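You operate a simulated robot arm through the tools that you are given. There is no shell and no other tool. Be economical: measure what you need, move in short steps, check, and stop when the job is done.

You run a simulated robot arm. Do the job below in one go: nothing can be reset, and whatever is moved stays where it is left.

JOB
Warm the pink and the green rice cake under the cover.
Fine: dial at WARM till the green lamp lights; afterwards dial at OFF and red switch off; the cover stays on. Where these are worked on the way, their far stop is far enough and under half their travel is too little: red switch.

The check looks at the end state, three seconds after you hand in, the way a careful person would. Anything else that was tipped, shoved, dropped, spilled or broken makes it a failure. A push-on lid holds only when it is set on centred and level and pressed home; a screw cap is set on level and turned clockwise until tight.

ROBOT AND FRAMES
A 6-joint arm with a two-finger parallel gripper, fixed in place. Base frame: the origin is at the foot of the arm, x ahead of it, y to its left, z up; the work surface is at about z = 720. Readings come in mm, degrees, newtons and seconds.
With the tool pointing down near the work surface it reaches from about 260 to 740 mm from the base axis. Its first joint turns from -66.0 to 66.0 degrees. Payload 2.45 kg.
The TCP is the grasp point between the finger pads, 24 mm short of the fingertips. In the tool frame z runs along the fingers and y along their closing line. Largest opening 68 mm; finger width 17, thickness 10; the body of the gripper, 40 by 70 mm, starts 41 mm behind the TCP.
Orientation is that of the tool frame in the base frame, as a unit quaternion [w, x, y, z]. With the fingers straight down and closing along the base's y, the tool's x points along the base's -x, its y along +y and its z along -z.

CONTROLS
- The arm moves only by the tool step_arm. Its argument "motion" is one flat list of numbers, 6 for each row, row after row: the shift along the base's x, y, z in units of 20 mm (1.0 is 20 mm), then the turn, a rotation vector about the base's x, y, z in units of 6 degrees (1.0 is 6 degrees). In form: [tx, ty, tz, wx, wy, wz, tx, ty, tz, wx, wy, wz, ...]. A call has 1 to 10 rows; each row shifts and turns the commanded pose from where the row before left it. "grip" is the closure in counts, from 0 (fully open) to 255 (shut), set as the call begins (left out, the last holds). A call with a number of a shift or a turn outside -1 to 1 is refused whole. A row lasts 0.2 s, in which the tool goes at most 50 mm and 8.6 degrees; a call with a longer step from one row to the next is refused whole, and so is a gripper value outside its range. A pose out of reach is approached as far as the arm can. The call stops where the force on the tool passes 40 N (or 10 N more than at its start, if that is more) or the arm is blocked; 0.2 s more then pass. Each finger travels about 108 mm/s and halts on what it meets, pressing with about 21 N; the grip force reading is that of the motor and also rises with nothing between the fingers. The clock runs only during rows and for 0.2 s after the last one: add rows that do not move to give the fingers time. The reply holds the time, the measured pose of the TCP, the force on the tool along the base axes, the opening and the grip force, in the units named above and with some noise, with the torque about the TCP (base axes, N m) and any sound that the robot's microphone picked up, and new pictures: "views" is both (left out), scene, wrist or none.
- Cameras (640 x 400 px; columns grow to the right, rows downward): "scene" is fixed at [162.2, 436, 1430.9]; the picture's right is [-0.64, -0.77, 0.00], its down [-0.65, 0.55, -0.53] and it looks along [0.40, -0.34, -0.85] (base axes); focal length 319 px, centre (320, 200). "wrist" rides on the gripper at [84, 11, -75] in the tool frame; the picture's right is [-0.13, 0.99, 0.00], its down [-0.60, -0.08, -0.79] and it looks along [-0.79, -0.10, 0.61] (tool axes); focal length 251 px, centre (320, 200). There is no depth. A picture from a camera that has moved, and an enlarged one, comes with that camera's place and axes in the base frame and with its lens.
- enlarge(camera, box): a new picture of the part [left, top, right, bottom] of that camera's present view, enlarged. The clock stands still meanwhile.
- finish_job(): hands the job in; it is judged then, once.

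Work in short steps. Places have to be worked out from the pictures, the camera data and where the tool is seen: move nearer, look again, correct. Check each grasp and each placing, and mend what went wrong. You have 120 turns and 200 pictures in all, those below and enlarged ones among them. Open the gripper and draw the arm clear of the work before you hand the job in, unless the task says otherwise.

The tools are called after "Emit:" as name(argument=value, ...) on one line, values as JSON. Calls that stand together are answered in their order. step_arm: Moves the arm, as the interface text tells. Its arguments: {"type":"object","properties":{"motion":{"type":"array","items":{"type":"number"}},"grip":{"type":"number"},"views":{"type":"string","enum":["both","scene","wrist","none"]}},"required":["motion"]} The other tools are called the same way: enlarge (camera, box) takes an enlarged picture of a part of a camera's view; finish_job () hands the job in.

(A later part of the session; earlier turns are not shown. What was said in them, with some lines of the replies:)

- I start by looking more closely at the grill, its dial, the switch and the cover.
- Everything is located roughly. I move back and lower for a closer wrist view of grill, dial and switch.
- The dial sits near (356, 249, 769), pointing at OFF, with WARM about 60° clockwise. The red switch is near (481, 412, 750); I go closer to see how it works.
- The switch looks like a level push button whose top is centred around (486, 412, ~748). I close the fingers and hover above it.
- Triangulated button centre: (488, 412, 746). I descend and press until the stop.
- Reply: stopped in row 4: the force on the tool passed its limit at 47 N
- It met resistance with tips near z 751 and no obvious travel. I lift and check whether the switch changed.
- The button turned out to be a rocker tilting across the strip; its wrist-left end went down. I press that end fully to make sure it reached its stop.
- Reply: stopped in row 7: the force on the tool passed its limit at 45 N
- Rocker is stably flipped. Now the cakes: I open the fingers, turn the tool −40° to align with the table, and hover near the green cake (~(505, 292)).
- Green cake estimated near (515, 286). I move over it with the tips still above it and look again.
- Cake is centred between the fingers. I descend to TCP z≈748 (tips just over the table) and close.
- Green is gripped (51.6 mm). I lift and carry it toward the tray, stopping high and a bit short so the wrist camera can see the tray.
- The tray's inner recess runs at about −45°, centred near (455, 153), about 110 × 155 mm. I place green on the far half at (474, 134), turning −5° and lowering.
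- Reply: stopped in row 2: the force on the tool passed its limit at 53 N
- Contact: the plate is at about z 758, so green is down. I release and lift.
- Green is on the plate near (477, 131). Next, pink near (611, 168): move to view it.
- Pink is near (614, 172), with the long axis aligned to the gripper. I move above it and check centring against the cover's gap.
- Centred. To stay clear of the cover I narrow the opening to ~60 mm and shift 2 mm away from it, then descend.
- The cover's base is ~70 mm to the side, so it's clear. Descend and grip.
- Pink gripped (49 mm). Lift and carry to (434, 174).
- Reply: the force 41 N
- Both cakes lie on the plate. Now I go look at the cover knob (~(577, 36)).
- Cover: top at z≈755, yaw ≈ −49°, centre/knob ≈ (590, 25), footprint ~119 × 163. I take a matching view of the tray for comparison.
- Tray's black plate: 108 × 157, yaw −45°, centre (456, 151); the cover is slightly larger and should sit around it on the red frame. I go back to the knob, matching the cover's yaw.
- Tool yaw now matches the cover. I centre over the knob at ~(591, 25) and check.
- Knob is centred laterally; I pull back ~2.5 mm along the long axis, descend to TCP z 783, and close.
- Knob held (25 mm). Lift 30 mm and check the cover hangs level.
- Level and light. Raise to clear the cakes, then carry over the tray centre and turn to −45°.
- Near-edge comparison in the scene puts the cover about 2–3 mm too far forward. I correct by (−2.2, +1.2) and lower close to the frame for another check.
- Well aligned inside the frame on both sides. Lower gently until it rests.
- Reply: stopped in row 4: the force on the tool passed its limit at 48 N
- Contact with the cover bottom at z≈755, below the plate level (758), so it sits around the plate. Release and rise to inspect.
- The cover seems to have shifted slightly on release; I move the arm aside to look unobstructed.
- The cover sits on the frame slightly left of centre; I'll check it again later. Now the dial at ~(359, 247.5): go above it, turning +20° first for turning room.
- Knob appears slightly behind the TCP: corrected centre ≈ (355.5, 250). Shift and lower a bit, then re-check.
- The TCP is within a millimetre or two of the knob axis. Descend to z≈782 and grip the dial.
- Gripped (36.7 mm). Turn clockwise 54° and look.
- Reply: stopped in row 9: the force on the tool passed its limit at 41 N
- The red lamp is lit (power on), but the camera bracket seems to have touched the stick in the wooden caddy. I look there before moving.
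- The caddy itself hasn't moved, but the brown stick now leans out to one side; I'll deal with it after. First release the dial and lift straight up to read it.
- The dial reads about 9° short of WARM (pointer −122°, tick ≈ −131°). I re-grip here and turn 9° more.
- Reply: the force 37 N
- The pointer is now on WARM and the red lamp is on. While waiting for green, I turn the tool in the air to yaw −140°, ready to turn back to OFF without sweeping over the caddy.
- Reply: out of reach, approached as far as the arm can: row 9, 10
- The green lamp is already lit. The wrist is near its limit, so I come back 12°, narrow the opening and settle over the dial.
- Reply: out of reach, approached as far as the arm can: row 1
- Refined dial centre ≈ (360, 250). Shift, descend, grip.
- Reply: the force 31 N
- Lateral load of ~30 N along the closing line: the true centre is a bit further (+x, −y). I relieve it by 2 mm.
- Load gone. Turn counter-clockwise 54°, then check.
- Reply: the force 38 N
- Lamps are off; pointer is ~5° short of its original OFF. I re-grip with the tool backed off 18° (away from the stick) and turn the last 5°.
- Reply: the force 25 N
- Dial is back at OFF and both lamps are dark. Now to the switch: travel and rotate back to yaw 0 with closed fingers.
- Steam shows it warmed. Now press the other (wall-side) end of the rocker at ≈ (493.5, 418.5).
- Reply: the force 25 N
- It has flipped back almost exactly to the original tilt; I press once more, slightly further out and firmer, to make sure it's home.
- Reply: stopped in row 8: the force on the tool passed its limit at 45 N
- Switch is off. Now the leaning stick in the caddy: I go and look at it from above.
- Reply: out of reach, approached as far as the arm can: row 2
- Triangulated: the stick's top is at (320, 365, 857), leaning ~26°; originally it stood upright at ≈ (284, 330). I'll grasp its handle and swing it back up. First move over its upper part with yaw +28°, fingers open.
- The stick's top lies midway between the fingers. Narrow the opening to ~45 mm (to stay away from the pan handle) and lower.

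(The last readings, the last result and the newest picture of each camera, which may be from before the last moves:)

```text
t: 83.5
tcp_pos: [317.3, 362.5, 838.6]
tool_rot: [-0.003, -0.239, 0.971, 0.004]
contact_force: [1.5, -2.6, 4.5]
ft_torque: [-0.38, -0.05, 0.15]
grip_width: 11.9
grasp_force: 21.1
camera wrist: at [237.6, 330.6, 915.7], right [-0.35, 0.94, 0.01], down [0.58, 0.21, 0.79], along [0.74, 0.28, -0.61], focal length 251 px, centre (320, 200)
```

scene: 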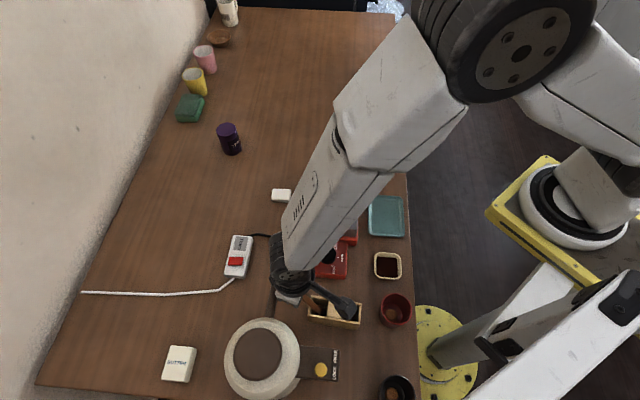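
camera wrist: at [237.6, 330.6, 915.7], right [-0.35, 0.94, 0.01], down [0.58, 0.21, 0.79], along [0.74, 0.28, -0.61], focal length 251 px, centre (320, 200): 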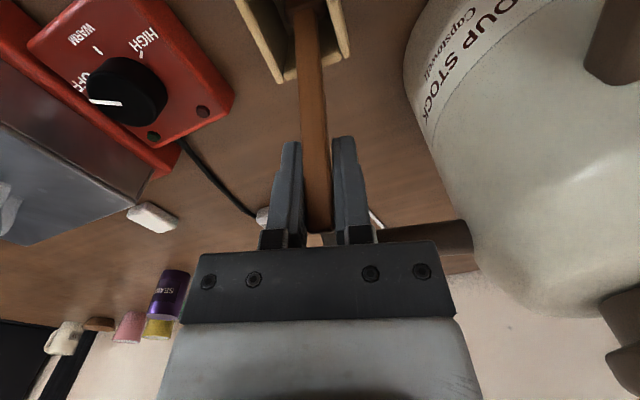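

Gripped (12 mm). Swing it up in small steps along an arc, letting it pivot in the pads.

Emit:
step_arm(motion=[-0.25, -0.23, 0.13, 0, 0, 0, -0.25, -0.23, 0.13, 0, 0, 0, -0.25, -0.23, 0.12, 0, 0, 0], views="both")

Emit:
enlarge(camera="scene", box=[260, 240, 380, 340])

```text
t: 84.3
tcp_pos: [302.1, 347.6, 846.4]
tool_rot: [-0.004, -0.239, 0.971, 0.004]
contact_force: [0.6, 0.1, -1.4]
ft_torque: [0.05, -0.15, 0.04]
grip_width: 11.6
grasp_force: 21.0
camera wrist: at [222.8, 316.3, 923.2], right [-0.35, 0.94, 0.01], down [0.58, 0.21, 0.79], along [0.74, 0.28, -0.61], focal length 251 px, centre (320, 200)
```

scene: 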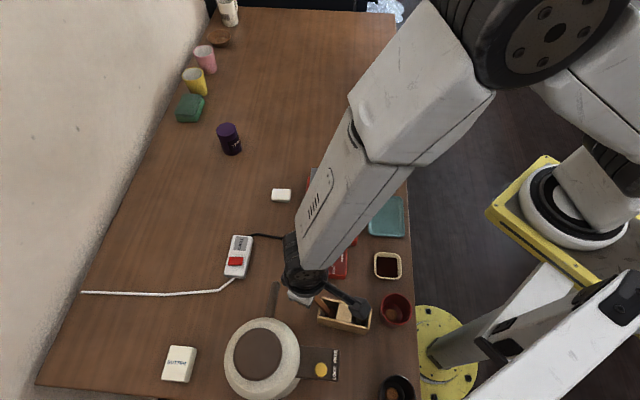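
wrist: 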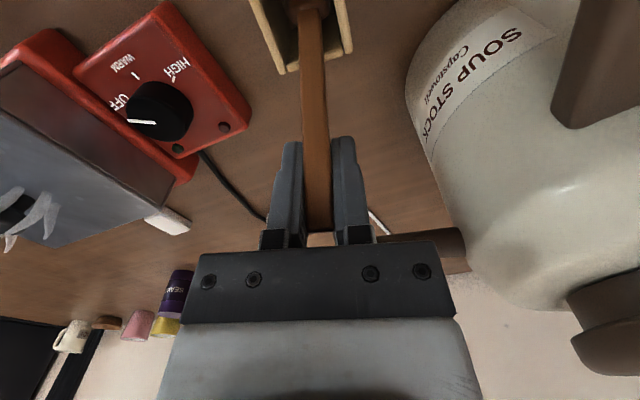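

```text
4.00 times, centred on (320, 290) of scene
camera zoom: at [162.2, 436.0, 1430.9], right [-0.64, -0.77, 0.0], down [-0.65, 0.55, -0.53], along [0.4, -0.34, -0.85], focal length 1276 px, centre (320, -160)
```

zoom: 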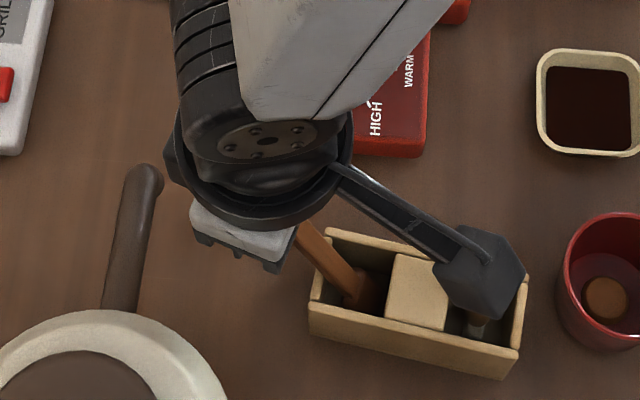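

The stick didn't pivot; it dragged the caddy along. I reverse the same motion to bring the caddy back and look.

Emit:
step_arm(motion=[0.25, 0.23, -0.12, 0, 0, 0, 0.25, 0.23, -0.13, 0, 0, 0, 0.25, 0.23, -0.13, 0, 0, 0], views="scene")

Emit:
enlarge(camera="scene", box=[260, 240, 380, 340])

```text
t: 85.1
tcp_pos: [317.6, 359.9, 839.2]
tool_rot: [-0.003, -0.239, 0.971, 0.004]
contact_force: [-2.8, -2.0, 4.1]
ft_torque: [-0.08, 0.24, 0.05]
grip_width: 11.2
grasp_force: 21.0
```

scene: 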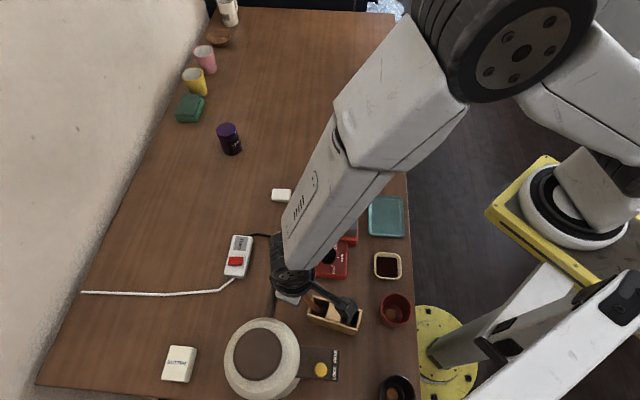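

```text
4.00 times, centred on (320, 290) of scene
camera zoom: at [162.1, 435.9, 1431.0], right [-0.64, -0.77, 0.0], down [-0.65, 0.55, -0.53], along [0.4, -0.34, -0.85], focal length 1276 px, centre (320, -160)
```

zoom: 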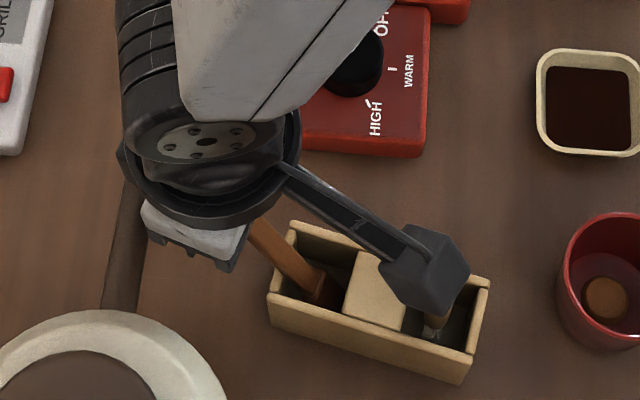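

Caddy's left end is nearly back but it is rotated ~13°. I release the stick, rise, and then nudge the caddy back with closed fingers.

Emit:
step_arm(motion=[0, 0, 0, 0, 0, 0, 0, 0, 0, 0, 0, 0, 0, 0, 0.8, 0, 0, 0, 0, 0, 0.9, 0, 0, 0, 0, 0, 0.9, 0, 0, 0, 0, 0, 0.9, 0, 0, 0], grip=86, views="both")

Emit:
enlarge(camera="scene", box=[260, 240, 380, 340])

```text
t: 86.5
tcp_pos: [315.8, 360.6, 907.9]
tool_rot: [-0.004, -0.24, 0.971, 0.002]
contact_force: [0.7, -0.3, -0.2]
ft_torque: [-0.01, 0.0, -0.01]
grip_width: 45.0
grasp_force: 0.1
camera wrist: at [237.6, 330.4, 985.7], right [-0.35, 0.94, 0.01], down [0.58, 0.21, 0.79], along [0.74, 0.28, -0.61], focal length 251 px, centre (320, 200)
```

scene: 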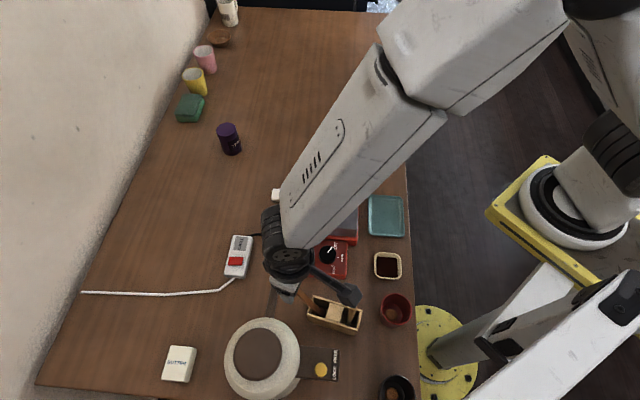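
wrist: 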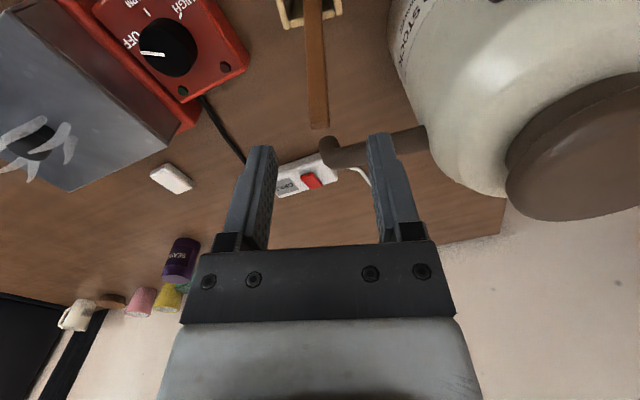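

```text
4.00 times, centred on (320, 290) of scene
camera zoom: at [162.2, 436.0, 1431.0], right [-0.64, -0.77, 0.0], down [-0.65, 0.55, -0.53], along [0.4, -0.34, -0.85], focal length 1276 px, centre (320, -160)
```

zoom: 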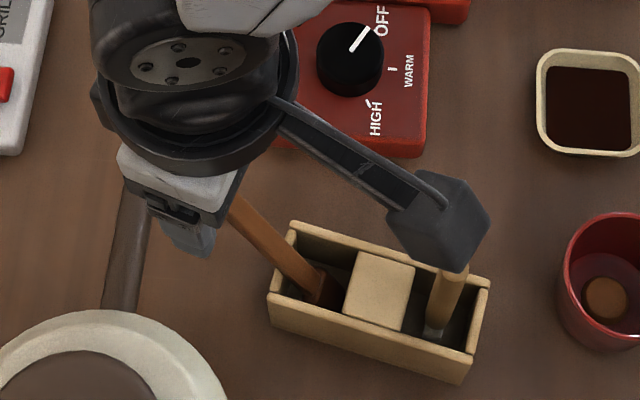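

Next: position closed fingers just outside the caddy's front wall at its right end (≈(195, 333)), yaw −40°. First rotate and move high.

Emit:
step_arm(motion=[0, 0, 0, 0, 0, -1, 0, 0, 0, 0, 0, -1, 0, 0, 0, 0, 0, -1, 0, 0, 0, 0, 0, -1, 0, 0, 0, 0, 0, -1, -0.3, 0, -0.1, 0, 0, -1, -0.4, 0, -0.2, 0, 0, -1, -0.4, 0, -0.2, 0, 0, -1, -0.4, 0, -0.2, 0, 0, -1, -0.4, 0, -0.2, 0, 0, -1], grip=255, views="both")

```text
t: 88.7
tcp_pos: [286.1, 356.4, 889.8]
tool_rot: [-0.001, 0.279, 0.96, 0.004]
contact_force: [0.1, 0.6, 0.3]
ft_torque: [0.0, 0.02, -0.01]
grip_width: 0.1
grasp_force: 20.8
out of reach, approached as far as the arm can: row 10
camera wrist: at [221.0, 410.0, 967.3], right [0.64, 0.77, 0.01], down [0.47, -0.4, 0.79], along [0.61, -0.5, -0.61], focal length 251 px, centre (320, 200)
```

scene: 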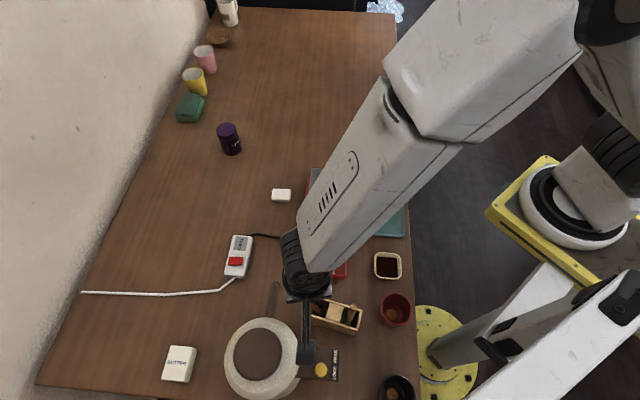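
wrist: 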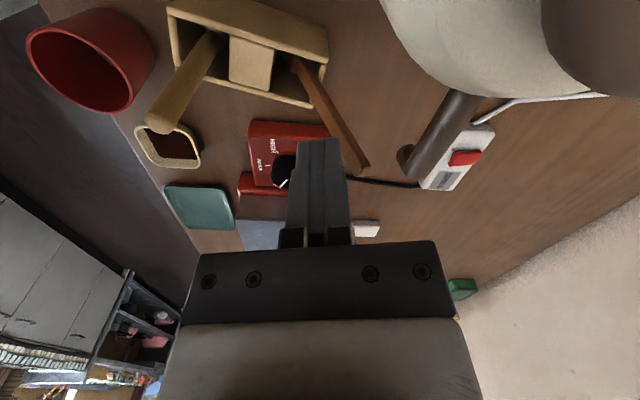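

This side is at the arm's limit (first joint), so I can't push there. Since the caddy followed the stick's orientation when I gripped it, I'll re-grip the stick and rotate the tool +12° to undo the caddy's rotation. Return above the stick first.

Emit:
step_arm(motion=[0.5, 0, 0.3, 0, 0, 1, 0.5, 0, 0.3, 0, 0, 1, 0.5, 0, 0.3, 0, 0, 1, 0, 0, 0, 0, 0, 1, 0, 0, 0, 0, 0, 1, 0, 0, 0, 0, 0, 1, 0, 0, 0, 0, 0, 1, 0, 0, 0, 0, 0, 1, 0, 0, 0, 0, 0, 1, 0, 0, 0, 0, 0, 1], grip=86, views="wrist")

```text
t: 90.9
tcp_pos: [315.8, 357.8, 909.5]
tool_rot: [-0.004, -0.24, 0.971, 0.004]
contact_force: [0.4, 0.3, 0.3]
ft_torque: [-0.02, 0.03, -0.02]
grip_width: 45.1
grasp_force: 0.1
camera wrist: at [237.5, 326.5, 985.7], right [-0.35, 0.94, 0.01], down [0.58, 0.21, 0.79], along [0.74, 0.28, -0.61], focal length 251 px, centre (320, 200)
```

wrist: 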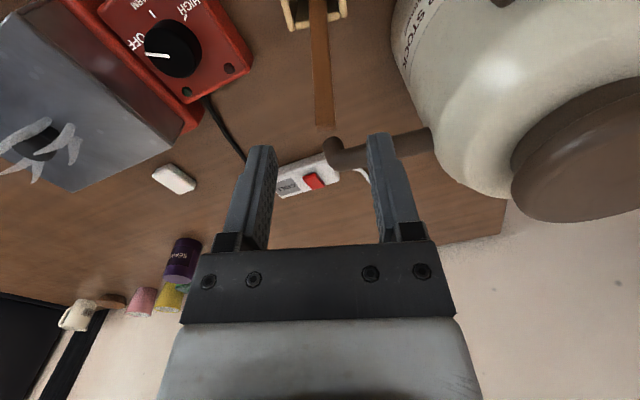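

Emit:
step_arm(motion=[0.09, 0.13, -0.7, 0, 0, 0, 0, 0, -0.9, 0, 0, 0, 0, 0, -0.9, 0, 0, 0, 0, 0, -1, 0, 0, 0], views="none")

Emit:
step_arm(motion=[0, 0, 0, 0, 0, 0, 0, 0, 0, 0, 0, 0, 0, 0, 0, 0, 0, 0, 0, 0, 0, 0, 0, 0.5, 0, 0, 0, 0, 0, 0.5, 0, 0, 0, 0, 0, 0.5, 0, 0, 0, 0, 0, 0.5], grip=255, views="scene")

Emit:
enlarge(camera="scene", box=[260, 240, 380, 340])

```text
t: 91.9
tcp_pos: [318.3, 360.5, 838.8]
tool_rot: [-0.003, -0.239, 0.971, 0.003]
contact_force: [-0.3, 0.1, 0.1]
ft_torque: [0.02, 0.0, 0.0]
grip_width: 45.0
grasp_force: 0.0
```

```text
t: 93.5
tcp_pos: [317.6, 360.0, 839.0]
tool_rot: [-0.004, -0.34, 0.94, 0.003]
contact_force: [-1.9, 1.6, 1.3]
ft_torque: [0.08, 0.05, -0.1]
grip_width: 11.0
grasp_force: 20.9
```

scene: 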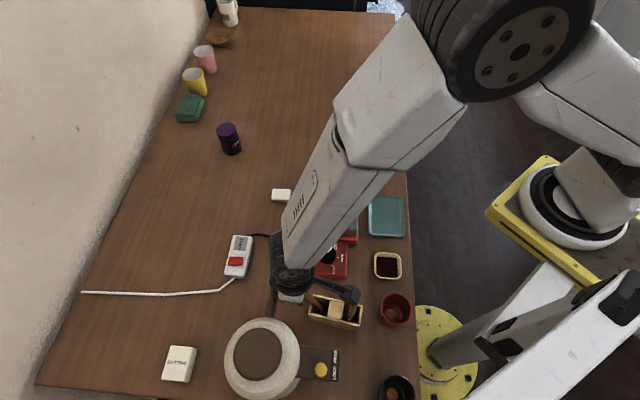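

```text
4.00 times, centred on (320, 290) of scene
camera zoom: at [162.2, 436.0, 1431.0], right [-0.64, -0.77, 0.0], down [-0.65, 0.55, -0.53], along [0.4, -0.34, -0.85], focal length 1276 px, centre (320, -160)
```

zoom: 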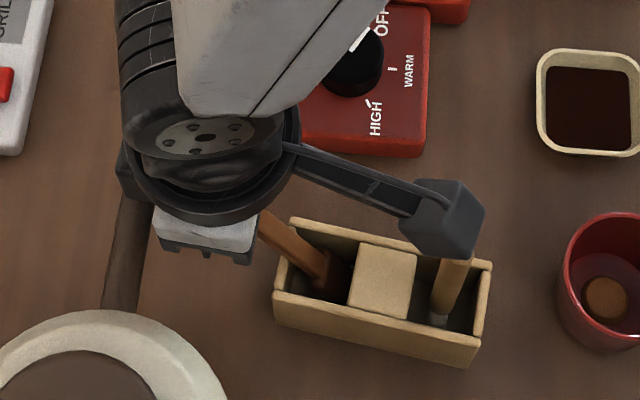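

It follows. Rotate another 9°.

Emit:
step_arm(motion=[0, 0, 0, 0, 0, 0.5, 0, 0, 0, 0, 0, 0.5, 0, 0, 0, 0, 0, 0.5], views="scene")

Emit:
enlarge(camera="scene", box=[260, 240, 380, 340])

```text
t: 94.3
tcp_pos: [319.6, 359.8, 838.8]
tool_rot: [-0.004, -0.412, 0.911, 0.003]
contact_force: [-2.1, 1.2, 1.3]
ft_torque: [0.1, 0.14, -0.13]
grip_width: 11.1
grasp_force: 20.8
```

scene: 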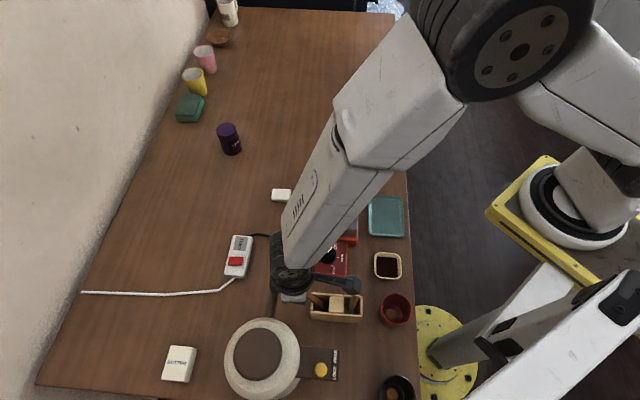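

```text
4.00 times, centred on (320, 290) of scene
camera zoom: at [162.2, 436.0, 1431.0], right [-0.64, -0.77, 0.0], down [-0.65, 0.55, -0.53], along [0.4, -0.34, -0.85], focal length 1276 px, centre (320, -160)
```

zoom: 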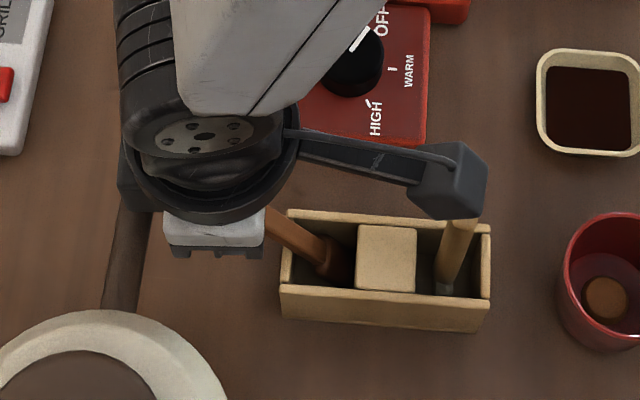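

Caddy is back within ~2–3 mm of its original place and orientation. Release and rise; then I'll push the stick upright using one finger, with the tool turned so that nothing else is in the way.

Emit:
step_arm(motion=[0, 0, 0, 0, 0, 0, 0, 0, 0, 0, 0, 0, 0, 0, 0.8, 0, 0, 0, 0, 0, 0.9, 0, 0, 0, 0, 0, 0.9, 0, 0, 0, 0, 0, 0.9, 0, 0, 0], grip=110, views="none")

Emit:
step_arm(motion=[0, 0, 0, 0, 0, 1, 0, 0, 0, 0, 0, 1, 0, 0, 0, 0, 0, 1, 0, 0, 0, 0, 0, 1, 0, 0, 0, 0, 0, 1, 0, 0, 0, 0, 0, 1, 0, 0, 0, 0, 0, 1, 0, 0, 0, 0, 0, 1, 0, 0, 0, 0, 0, 1, 0, 0, 0, 0, 0, 1], grip=140, views="none")

Emit:
step_arm(motion=[0, 0, 0, 0, 0, 1, 0, 0, 0, 0, 0, 1, 0, 0, 0, 0, 0, 1, 0, 0, 0, 0, 0, 1, 0, 0, 0, 0, 0, 0.4], views="both")

Emit:
enlarge(camera="scene", box=[260, 240, 380, 340])

```text
t: 95.7
tcp_pos: [318.3, 359.9, 909.8]
tool_rot: [-0.005, -0.413, 0.911, 0.003]
contact_force: [0.3, -0.3, -0.3]
ft_torque: [-0.03, -0.01, 0.02]
grip_width: 38.8
grasp_force: 0.0
```

```text
t: 97.9
tcp_pos: [318.6, 360.0, 909.3]
tool_rot: [0.005, 0.814, -0.582, -0.001]
contact_force: [0.2, 0.4, 0.1]
ft_torque: [0.0, 0.01, -0.03]
grip_width: 30.6
grasp_force: 0.0
```

```text
t: 99.1
tcp_pos: [317.7, 360.2, 909.0]
tool_rot: [0.005, 0.925, -0.381, 0.001]
contact_force: [-0.6, -0.1, -0.6]
ft_torque: [-0.03, 0.01, 0.03]
grip_width: 31.0
grasp_force: 0.1
camera wrist: at [370.0, 292.7, 985.6], right [-0.79, -0.61, 0.01], down [-0.37, 0.49, 0.79], along [-0.49, 0.62, -0.61], focal length 251 px, centre (320, 200)
```

scene: 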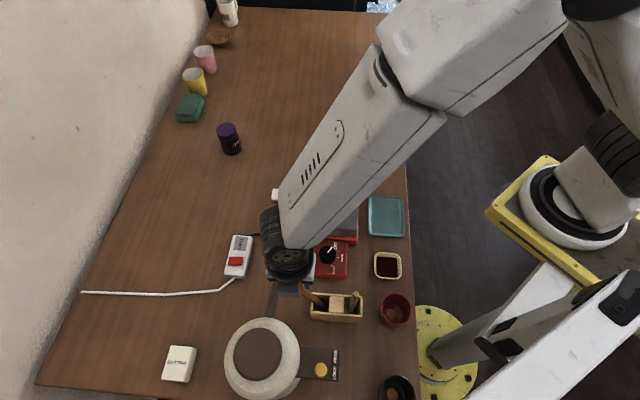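
wrist: 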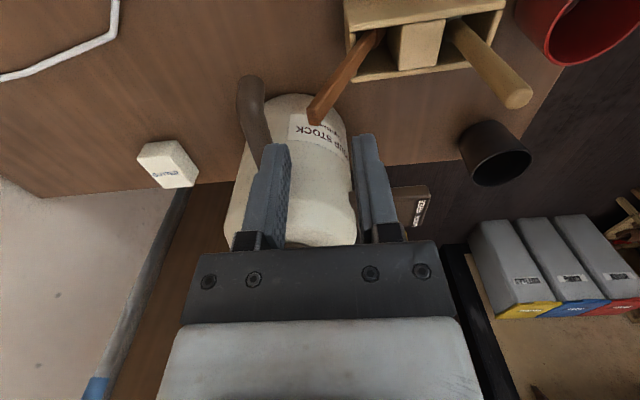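

```text
4.00 times, centred on (320, 290) of scene
camera zoom: at [162.2, 436.0, 1430.9], right [-0.64, -0.77, 0.0], down [-0.65, 0.55, -0.53], along [0.4, -0.34, -0.85], focal length 1276 px, centre (320, -160)
```

zoom: 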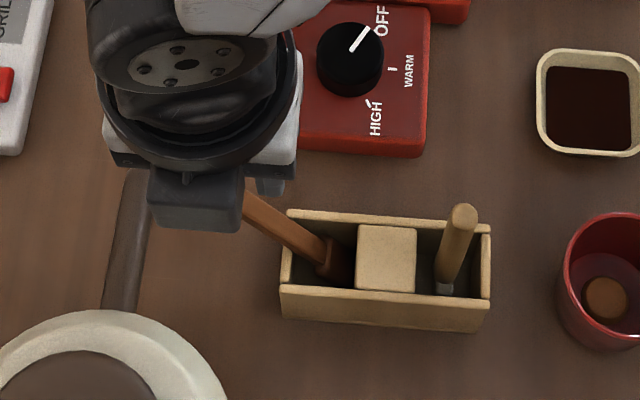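

Good geometry: stick top lies between the fingers, wall-side finger will do the pushing. Shift 4 mm and lower to z≈857.

Emit:
step_arm(motion=[-0.2, 0, -0.6, 0, 0, 0, 0, 0, -0.9, 0, 0, 0, 0, 0, -0.8, 0, 0, 0, 0, 0, -0.3, 0, 0, 0], views="both")

Emit:
enlarge(camera="scene", box=[260, 240, 380, 340])

```text
t: 100.1
tcp_pos: [314.5, 359.7, 857.6]
tool_rot: [0.005, 0.924, -0.382, 0.001]
contact_force: [0.0, 0.7, -0.7]
ft_torque: [0.03, 0.02, 0.01]
grip_width: 30.9
grasp_force: 0.1
camera wrist: at [366.2, 292.6, 933.7], right [-0.79, -0.61, 0.01], down [-0.37, 0.49, 0.79], along [-0.49, 0.62, -0.61], focal length 251 px, centre (320, 200)
```

scene: 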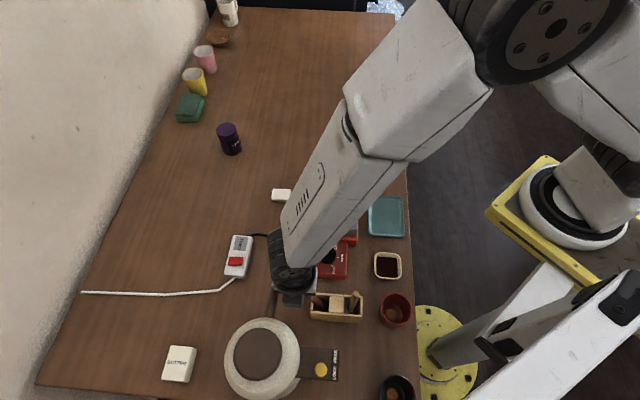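
wrist: 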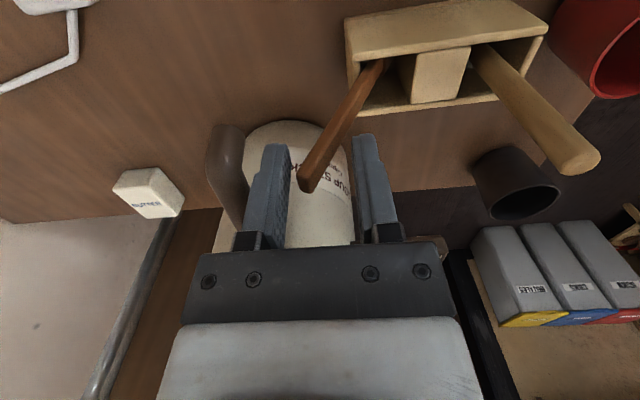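

```text
4.00 times, centred on (320, 290) of scene
camera zoom: at [162.2, 436.0, 1430.9], right [-0.64, -0.77, 0.0], down [-0.65, 0.55, -0.53], along [0.4, -0.34, -0.85], focal length 1276 px, centre (320, -160)
```

zoom: 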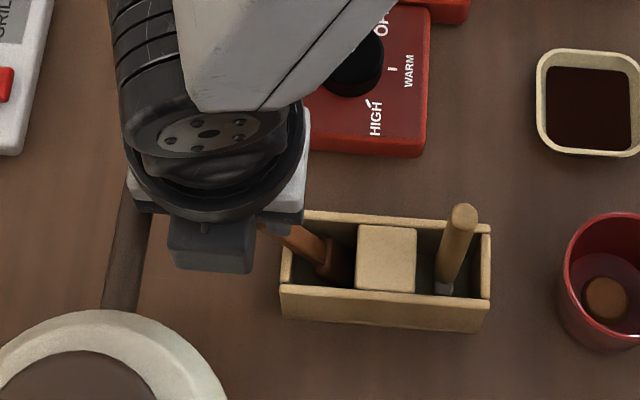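

Stick is caged. Push slowly toward upright: first ~24 mm.

Emit:
step_arm(motion=[-0.21, -0.21, 0.06, 0, 0, 0, -0.21, -0.21, 0.06, 0, 0, 0, -0.21, -0.21, 0.06, 0, 0, 0, -0.21, -0.21, 0.06, 0, 0, 0], views="both")

Emit:
enlarge(camera="scene", box=[260, 240, 380, 340])

```text
t: 101.1
tcp_pos: [296.8, 342.2, 862.4]
tool_rot: [0.004, 0.924, -0.382, 0.001]
contact_force: [0.4, -0.2, -0.1]
ft_torque: [-0.03, 0.0, 0.02]
grip_width: 30.5
grasp_force: 0.1
camera wrist: at [349.1, 276.1, 938.1], right [-0.79, -0.61, 0.01], down [-0.37, 0.49, 0.79], along [-0.49, 0.62, -0.61], focal length 251 px, centre (320, 200)
```

scene: 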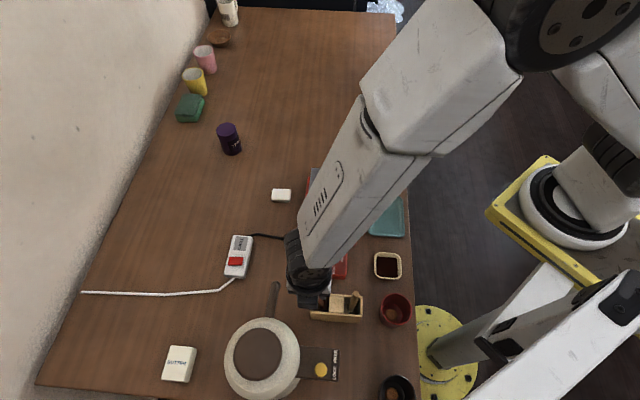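
wrist: 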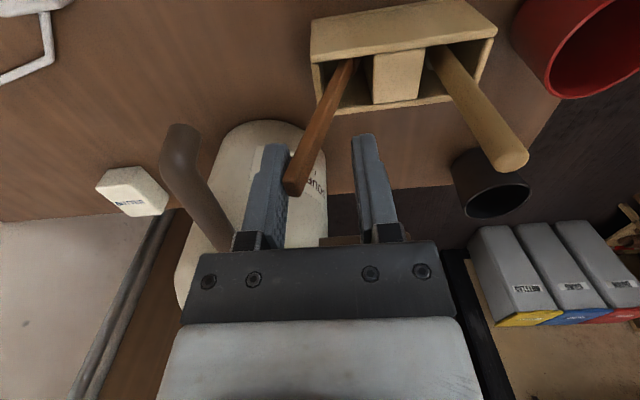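

```text
4.00 times, centred on (320, 290) of scene
camera zoom: at [162.2, 436.0, 1430.9], right [-0.64, -0.77, 0.0], down [-0.65, 0.55, -0.53], along [0.4, -0.34, -0.85], focal length 1276 px, centre (320, -160)
```

zoom: 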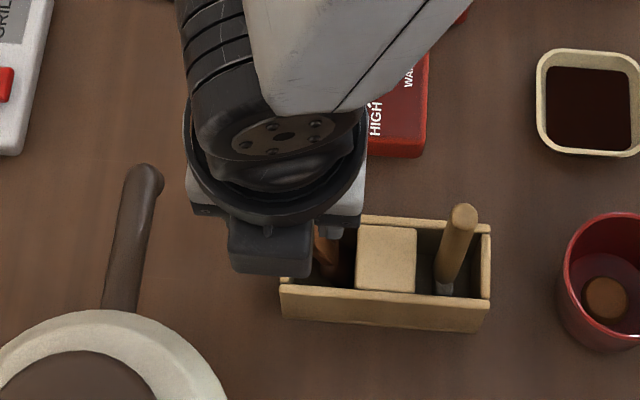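

It pivots freely and the caddy stays put. Continue ~15 mm.

Emit:
step_arm(motion=[-0.18, -0.18, 0.03, 0, 0, 0, -0.18, -0.18, 0.03, 0, 0, 0, -0.18, -0.18, 0.03, 0, 0, 0], views="both")

Emit:
enlarge(camera="scene", box=[260, 240, 380, 340])

Emit:
enlarge(camera="wrist", box=[220, 20, 440, 240])

```text
t: 101.9
tcp_pos: [286.3, 331.5, 864.0]
tool_rot: [0.005, 0.924, -0.382, 0.001]
contact_force: [-0.8, 0.4, -0.4]
ft_torque: [-0.02, 0.0, -0.04]
grip_width: 30.7
grasp_force: 0.0
camera wrist: at [338.2, 265.1, 940.1], right [-0.79, -0.61, 0.01], down [-0.37, 0.49, 0.79], along [-0.49, 0.62, -0.61], focal length 251 px, centre (320, 200)
```

scene: 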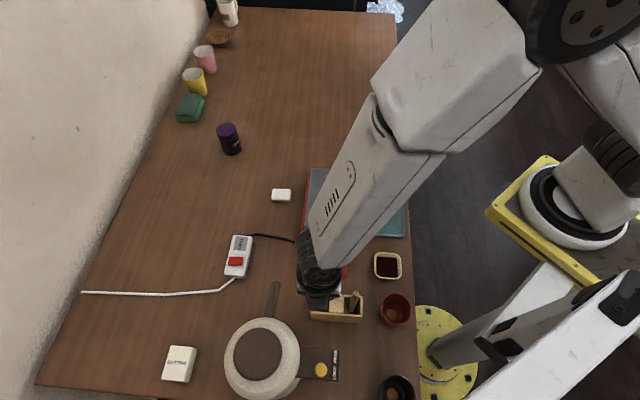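
wrist: 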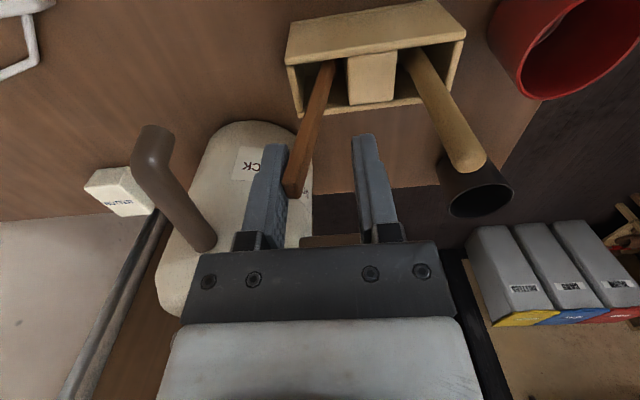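

```text
4.00 times, centred on (320, 290) of scene
camera zoom: at [162.2, 436.0, 1430.9], right [-0.64, -0.77, 0.0], down [-0.65, 0.55, -0.53], along [0.4, -0.34, -0.85], focal length 1276 px, centre (320, -160)
```

zoom: 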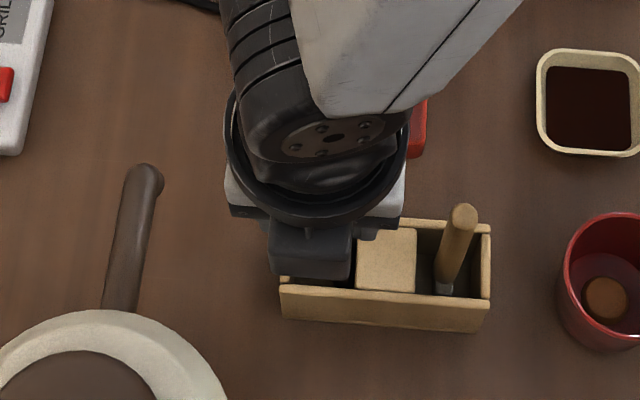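

```text
1.82 times, centred on (330, 130) of wrist
camera zoom: at [338.2, 265.1, 940.1], right [-0.79, -0.61, 0.01], down [-0.37, 0.49, 0.79], along [-0.49, 0.62, -0.61], focal length 457 px, centre (302, 327)
```

zoom: 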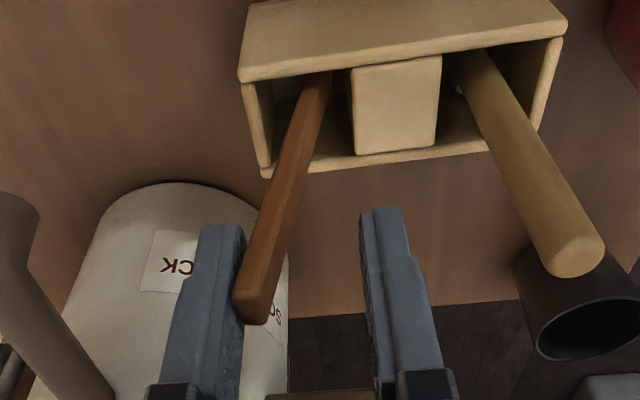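

Still ~10° lean. Push ~16 mm more.

Emit:
step_arm(motion=[-0.19, -0.19, 0.01, 0, 0, 0, -0.19, -0.19, 0.01, 0, 0, 0, -0.19, -0.19, 0, 0, 0, 0], views="wrist")

Emit:
enlarge(camera="wrist", box=[220, 20, 440, 240])

Emit:
enlarge(camera="scene", box=[260, 240, 380, 340])

```text
t: 102.7
tcp_pos: [276.1, 319.4, 864.0]
tool_rot: [0.005, 0.924, -0.382, 0.0]
contact_force: [-0.3, -0.3, 0.1]
ft_torque: [0.0, -0.04, -0.02]
grip_width: 30.7
grasp_force: 0.0
camera wrist: at [326.9, 253.3, 940.6], right [-0.79, -0.61, 0.01], down [-0.37, 0.49, 0.79], along [-0.49, 0.62, -0.61], focal length 251 px, centre (320, 200)
```

wrist: 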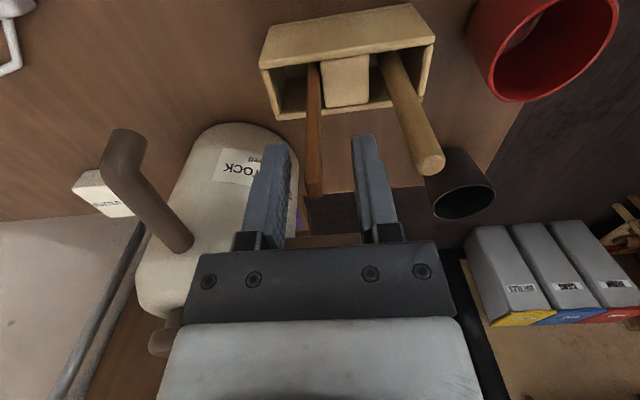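

```text
1.82 times, centred on (330, 130) of wrist
camera zoom: at [326.9, 253.3, 940.6], right [-0.79, -0.61, 0.01], down [-0.37, 0.49, 0.79], along [-0.49, 0.62, -0.61], focal length 457 px, centre (302, 327)
```

zoom: 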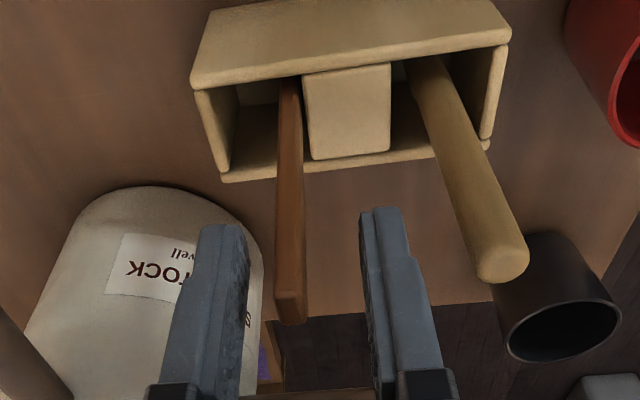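

```text
4.00 times, centred on (320, 290) of scene
camera zoom: at [162.2, 436.0, 1430.9], right [-0.64, -0.77, 0.0], down [-0.65, 0.55, -0.53], along [0.4, -0.34, -0.85], focal length 1276 px, centre (320, -160)
```

zoom: 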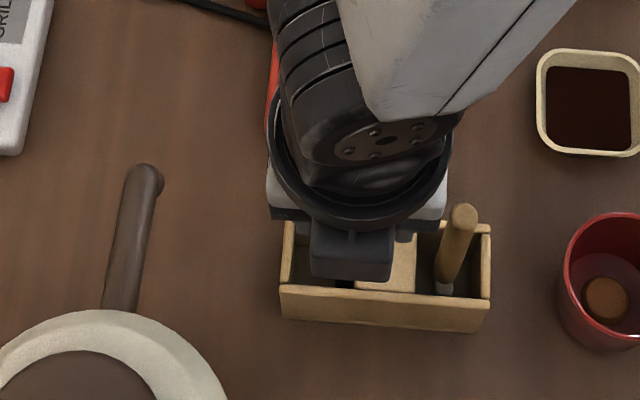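

The stick now stands by itself, clear of both fingers. Rise straight up and check everything.

Emit:
step_arm(motion=[0, 0, 0.5, 0, 0, 0, 0, 0, 0.7, 0, 0, 0, 0.3, 0.1, 0.8, 0, 0, 0, 0.9, 0, 0.4, 0, 0, 0, 0.9, 0, 0.2, 0, 0, 0, 0.9, 0, 0, 0, 0, 0, 0.9, 0, 0, 0, 0, 0, 0.9, 0, 0, 0, 0, 0, 0.9, 0, 0, 0, 0, 0], views="both")

Emit:
enlarge(camera="scene", box=[260, 240, 380, 340])

Emit:
enlarge(camera="scene", box=[290, 150, 380, 260])

```text
t: 104.7
tcp_pos: [390.0, 323.7, 915.8]
tool_rot: [0.004, 0.924, -0.382, 0.002]
contact_force: [-0.3, 0.6, 0.1]
ft_torque: [0.02, 0.0, -0.02]
grip_width: 30.7
grasp_force: 0.0
camera wrist: at [441.3, 255.9, 992.6], right [-0.79, -0.61, 0.01], down [-0.37, 0.49, 0.79], along [-0.49, 0.62, -0.61], focal length 251 px, centre (320, 200)
```

scene: 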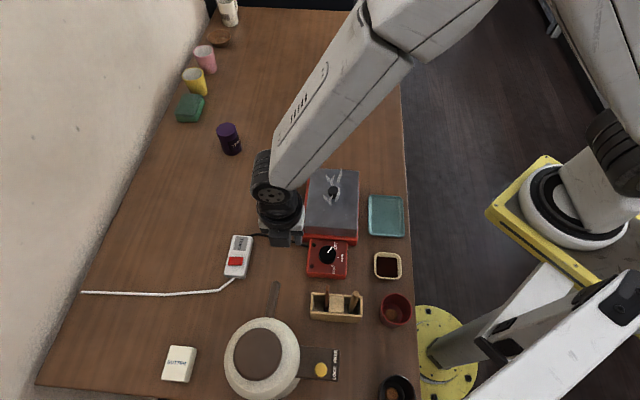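
wrist: 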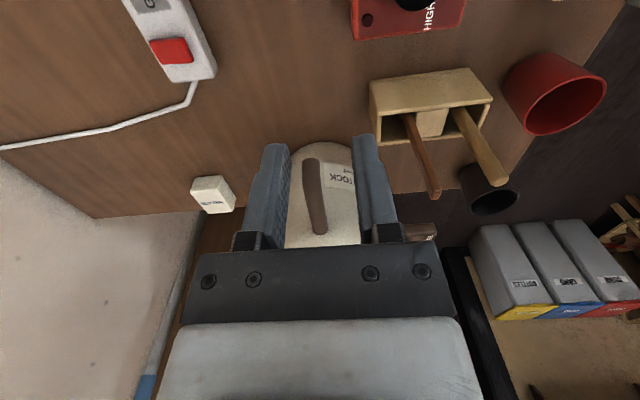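

```text
4.00 times, centred on (320, 290) of scene
camera zoom: at [162.2, 436.0, 1430.9], right [-0.64, -0.77, 0.0], down [-0.65, 0.55, -0.53], along [0.4, -0.34, -0.85], focal length 1276 px, centre (320, -160)
```

zoom: 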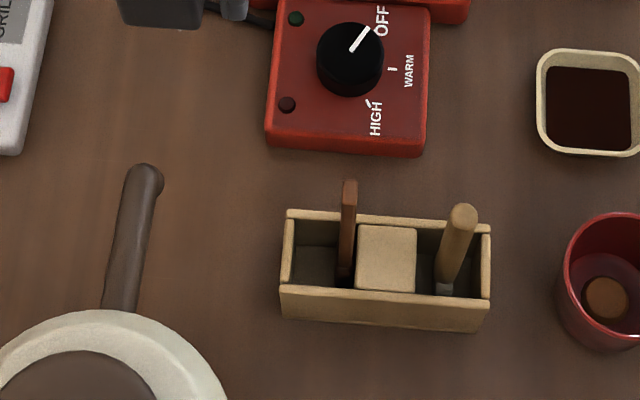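

```text
3.64 times, centred on (335, 205) of scene
camera zoom: at [162.2, 436.0, 1430.9], right [-0.64, -0.77, 0.0], down [-0.65, 0.55, -0.53], along [0.4, -0.34, -0.85], focal length 1160 px, centre (266, 182)
```

zoom: 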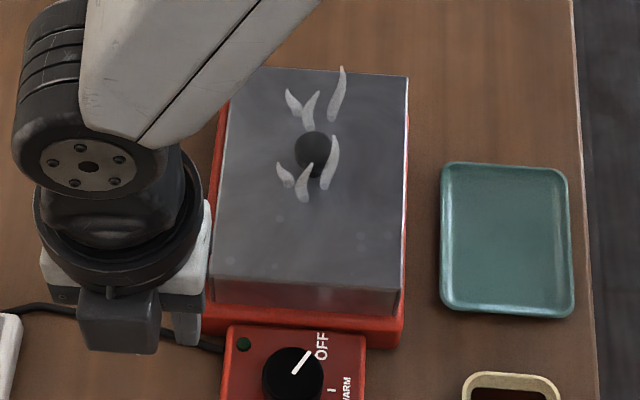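

Stick stands as before, caddy is in place, dial OFF, switch off, lamps dark, cover on and steaming. Open the gripper and draw the arm clear upward.

Emit:
step_arm(motion=[0.3, 0, 0.9, 0, 0, 0, 0.3, 0, 0.9, 0, 0, 0, 0.3, 0, 0.9, 0, 0, 0, 0.3, 0, 0.9, 0, 0, 0], grip=0, views="scene")

Emit:
enlarge(camera="scene", box=[200, 150, 420, 340])

```text
t: 105.7
tcp_pos: [413.8, 323.3, 988.7]
tool_rot: [0.005, 0.924, -0.382, 0.001]
contact_force: [0.6, -1.1, 0.2]
ft_torque: [-0.02, 0.03, 0.01]
grip_width: 67.8
grasp_force: 0.0
```

scene: 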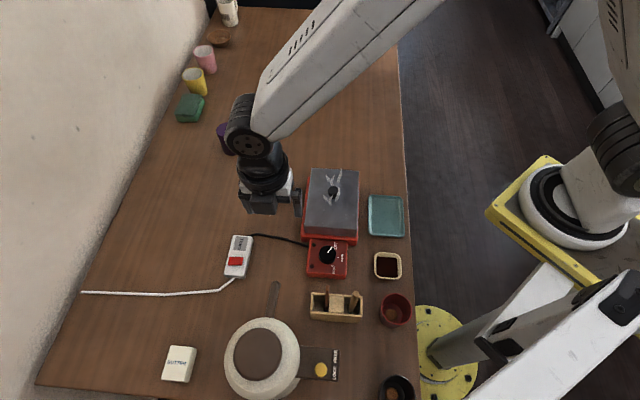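

```text
2.11 times, centred on (310, 245) of scene
camera zoom: at [162.2, 436.0, 1430.9], right [-0.64, -0.77, 0.0], down [-0.65, 0.55, -0.53], along [0.4, -0.34, -0.85], focal length 672 px, centre (341, 105)
```

zoom: 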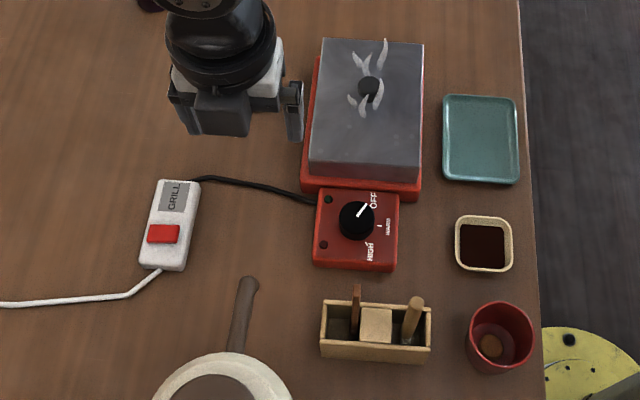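

All is in its final state and the arm is clear; I hand in.

Emit:
finish_job()

```text
The job is handed in.
```

The pink and green rice cakes were warmed under the cover until the green lamp lit. The dial is now at OFF, the red switch is off, both lamps are dark, and the cover is still on.

- **Caddy disturbed:** while I turned the dial, the arm's camera bracket knocked over the brown stick in the wooden caddy. My first attempt to fix it also dragged the caddy. I put the caddy back to within about 2–3 mm of where it was. The stick stands again but leans slightly closer to the block than before.
- **Cover position:** the cover sits on the grill frame about 3–4 mm off centre to one side. It looks level, and I left it that way.
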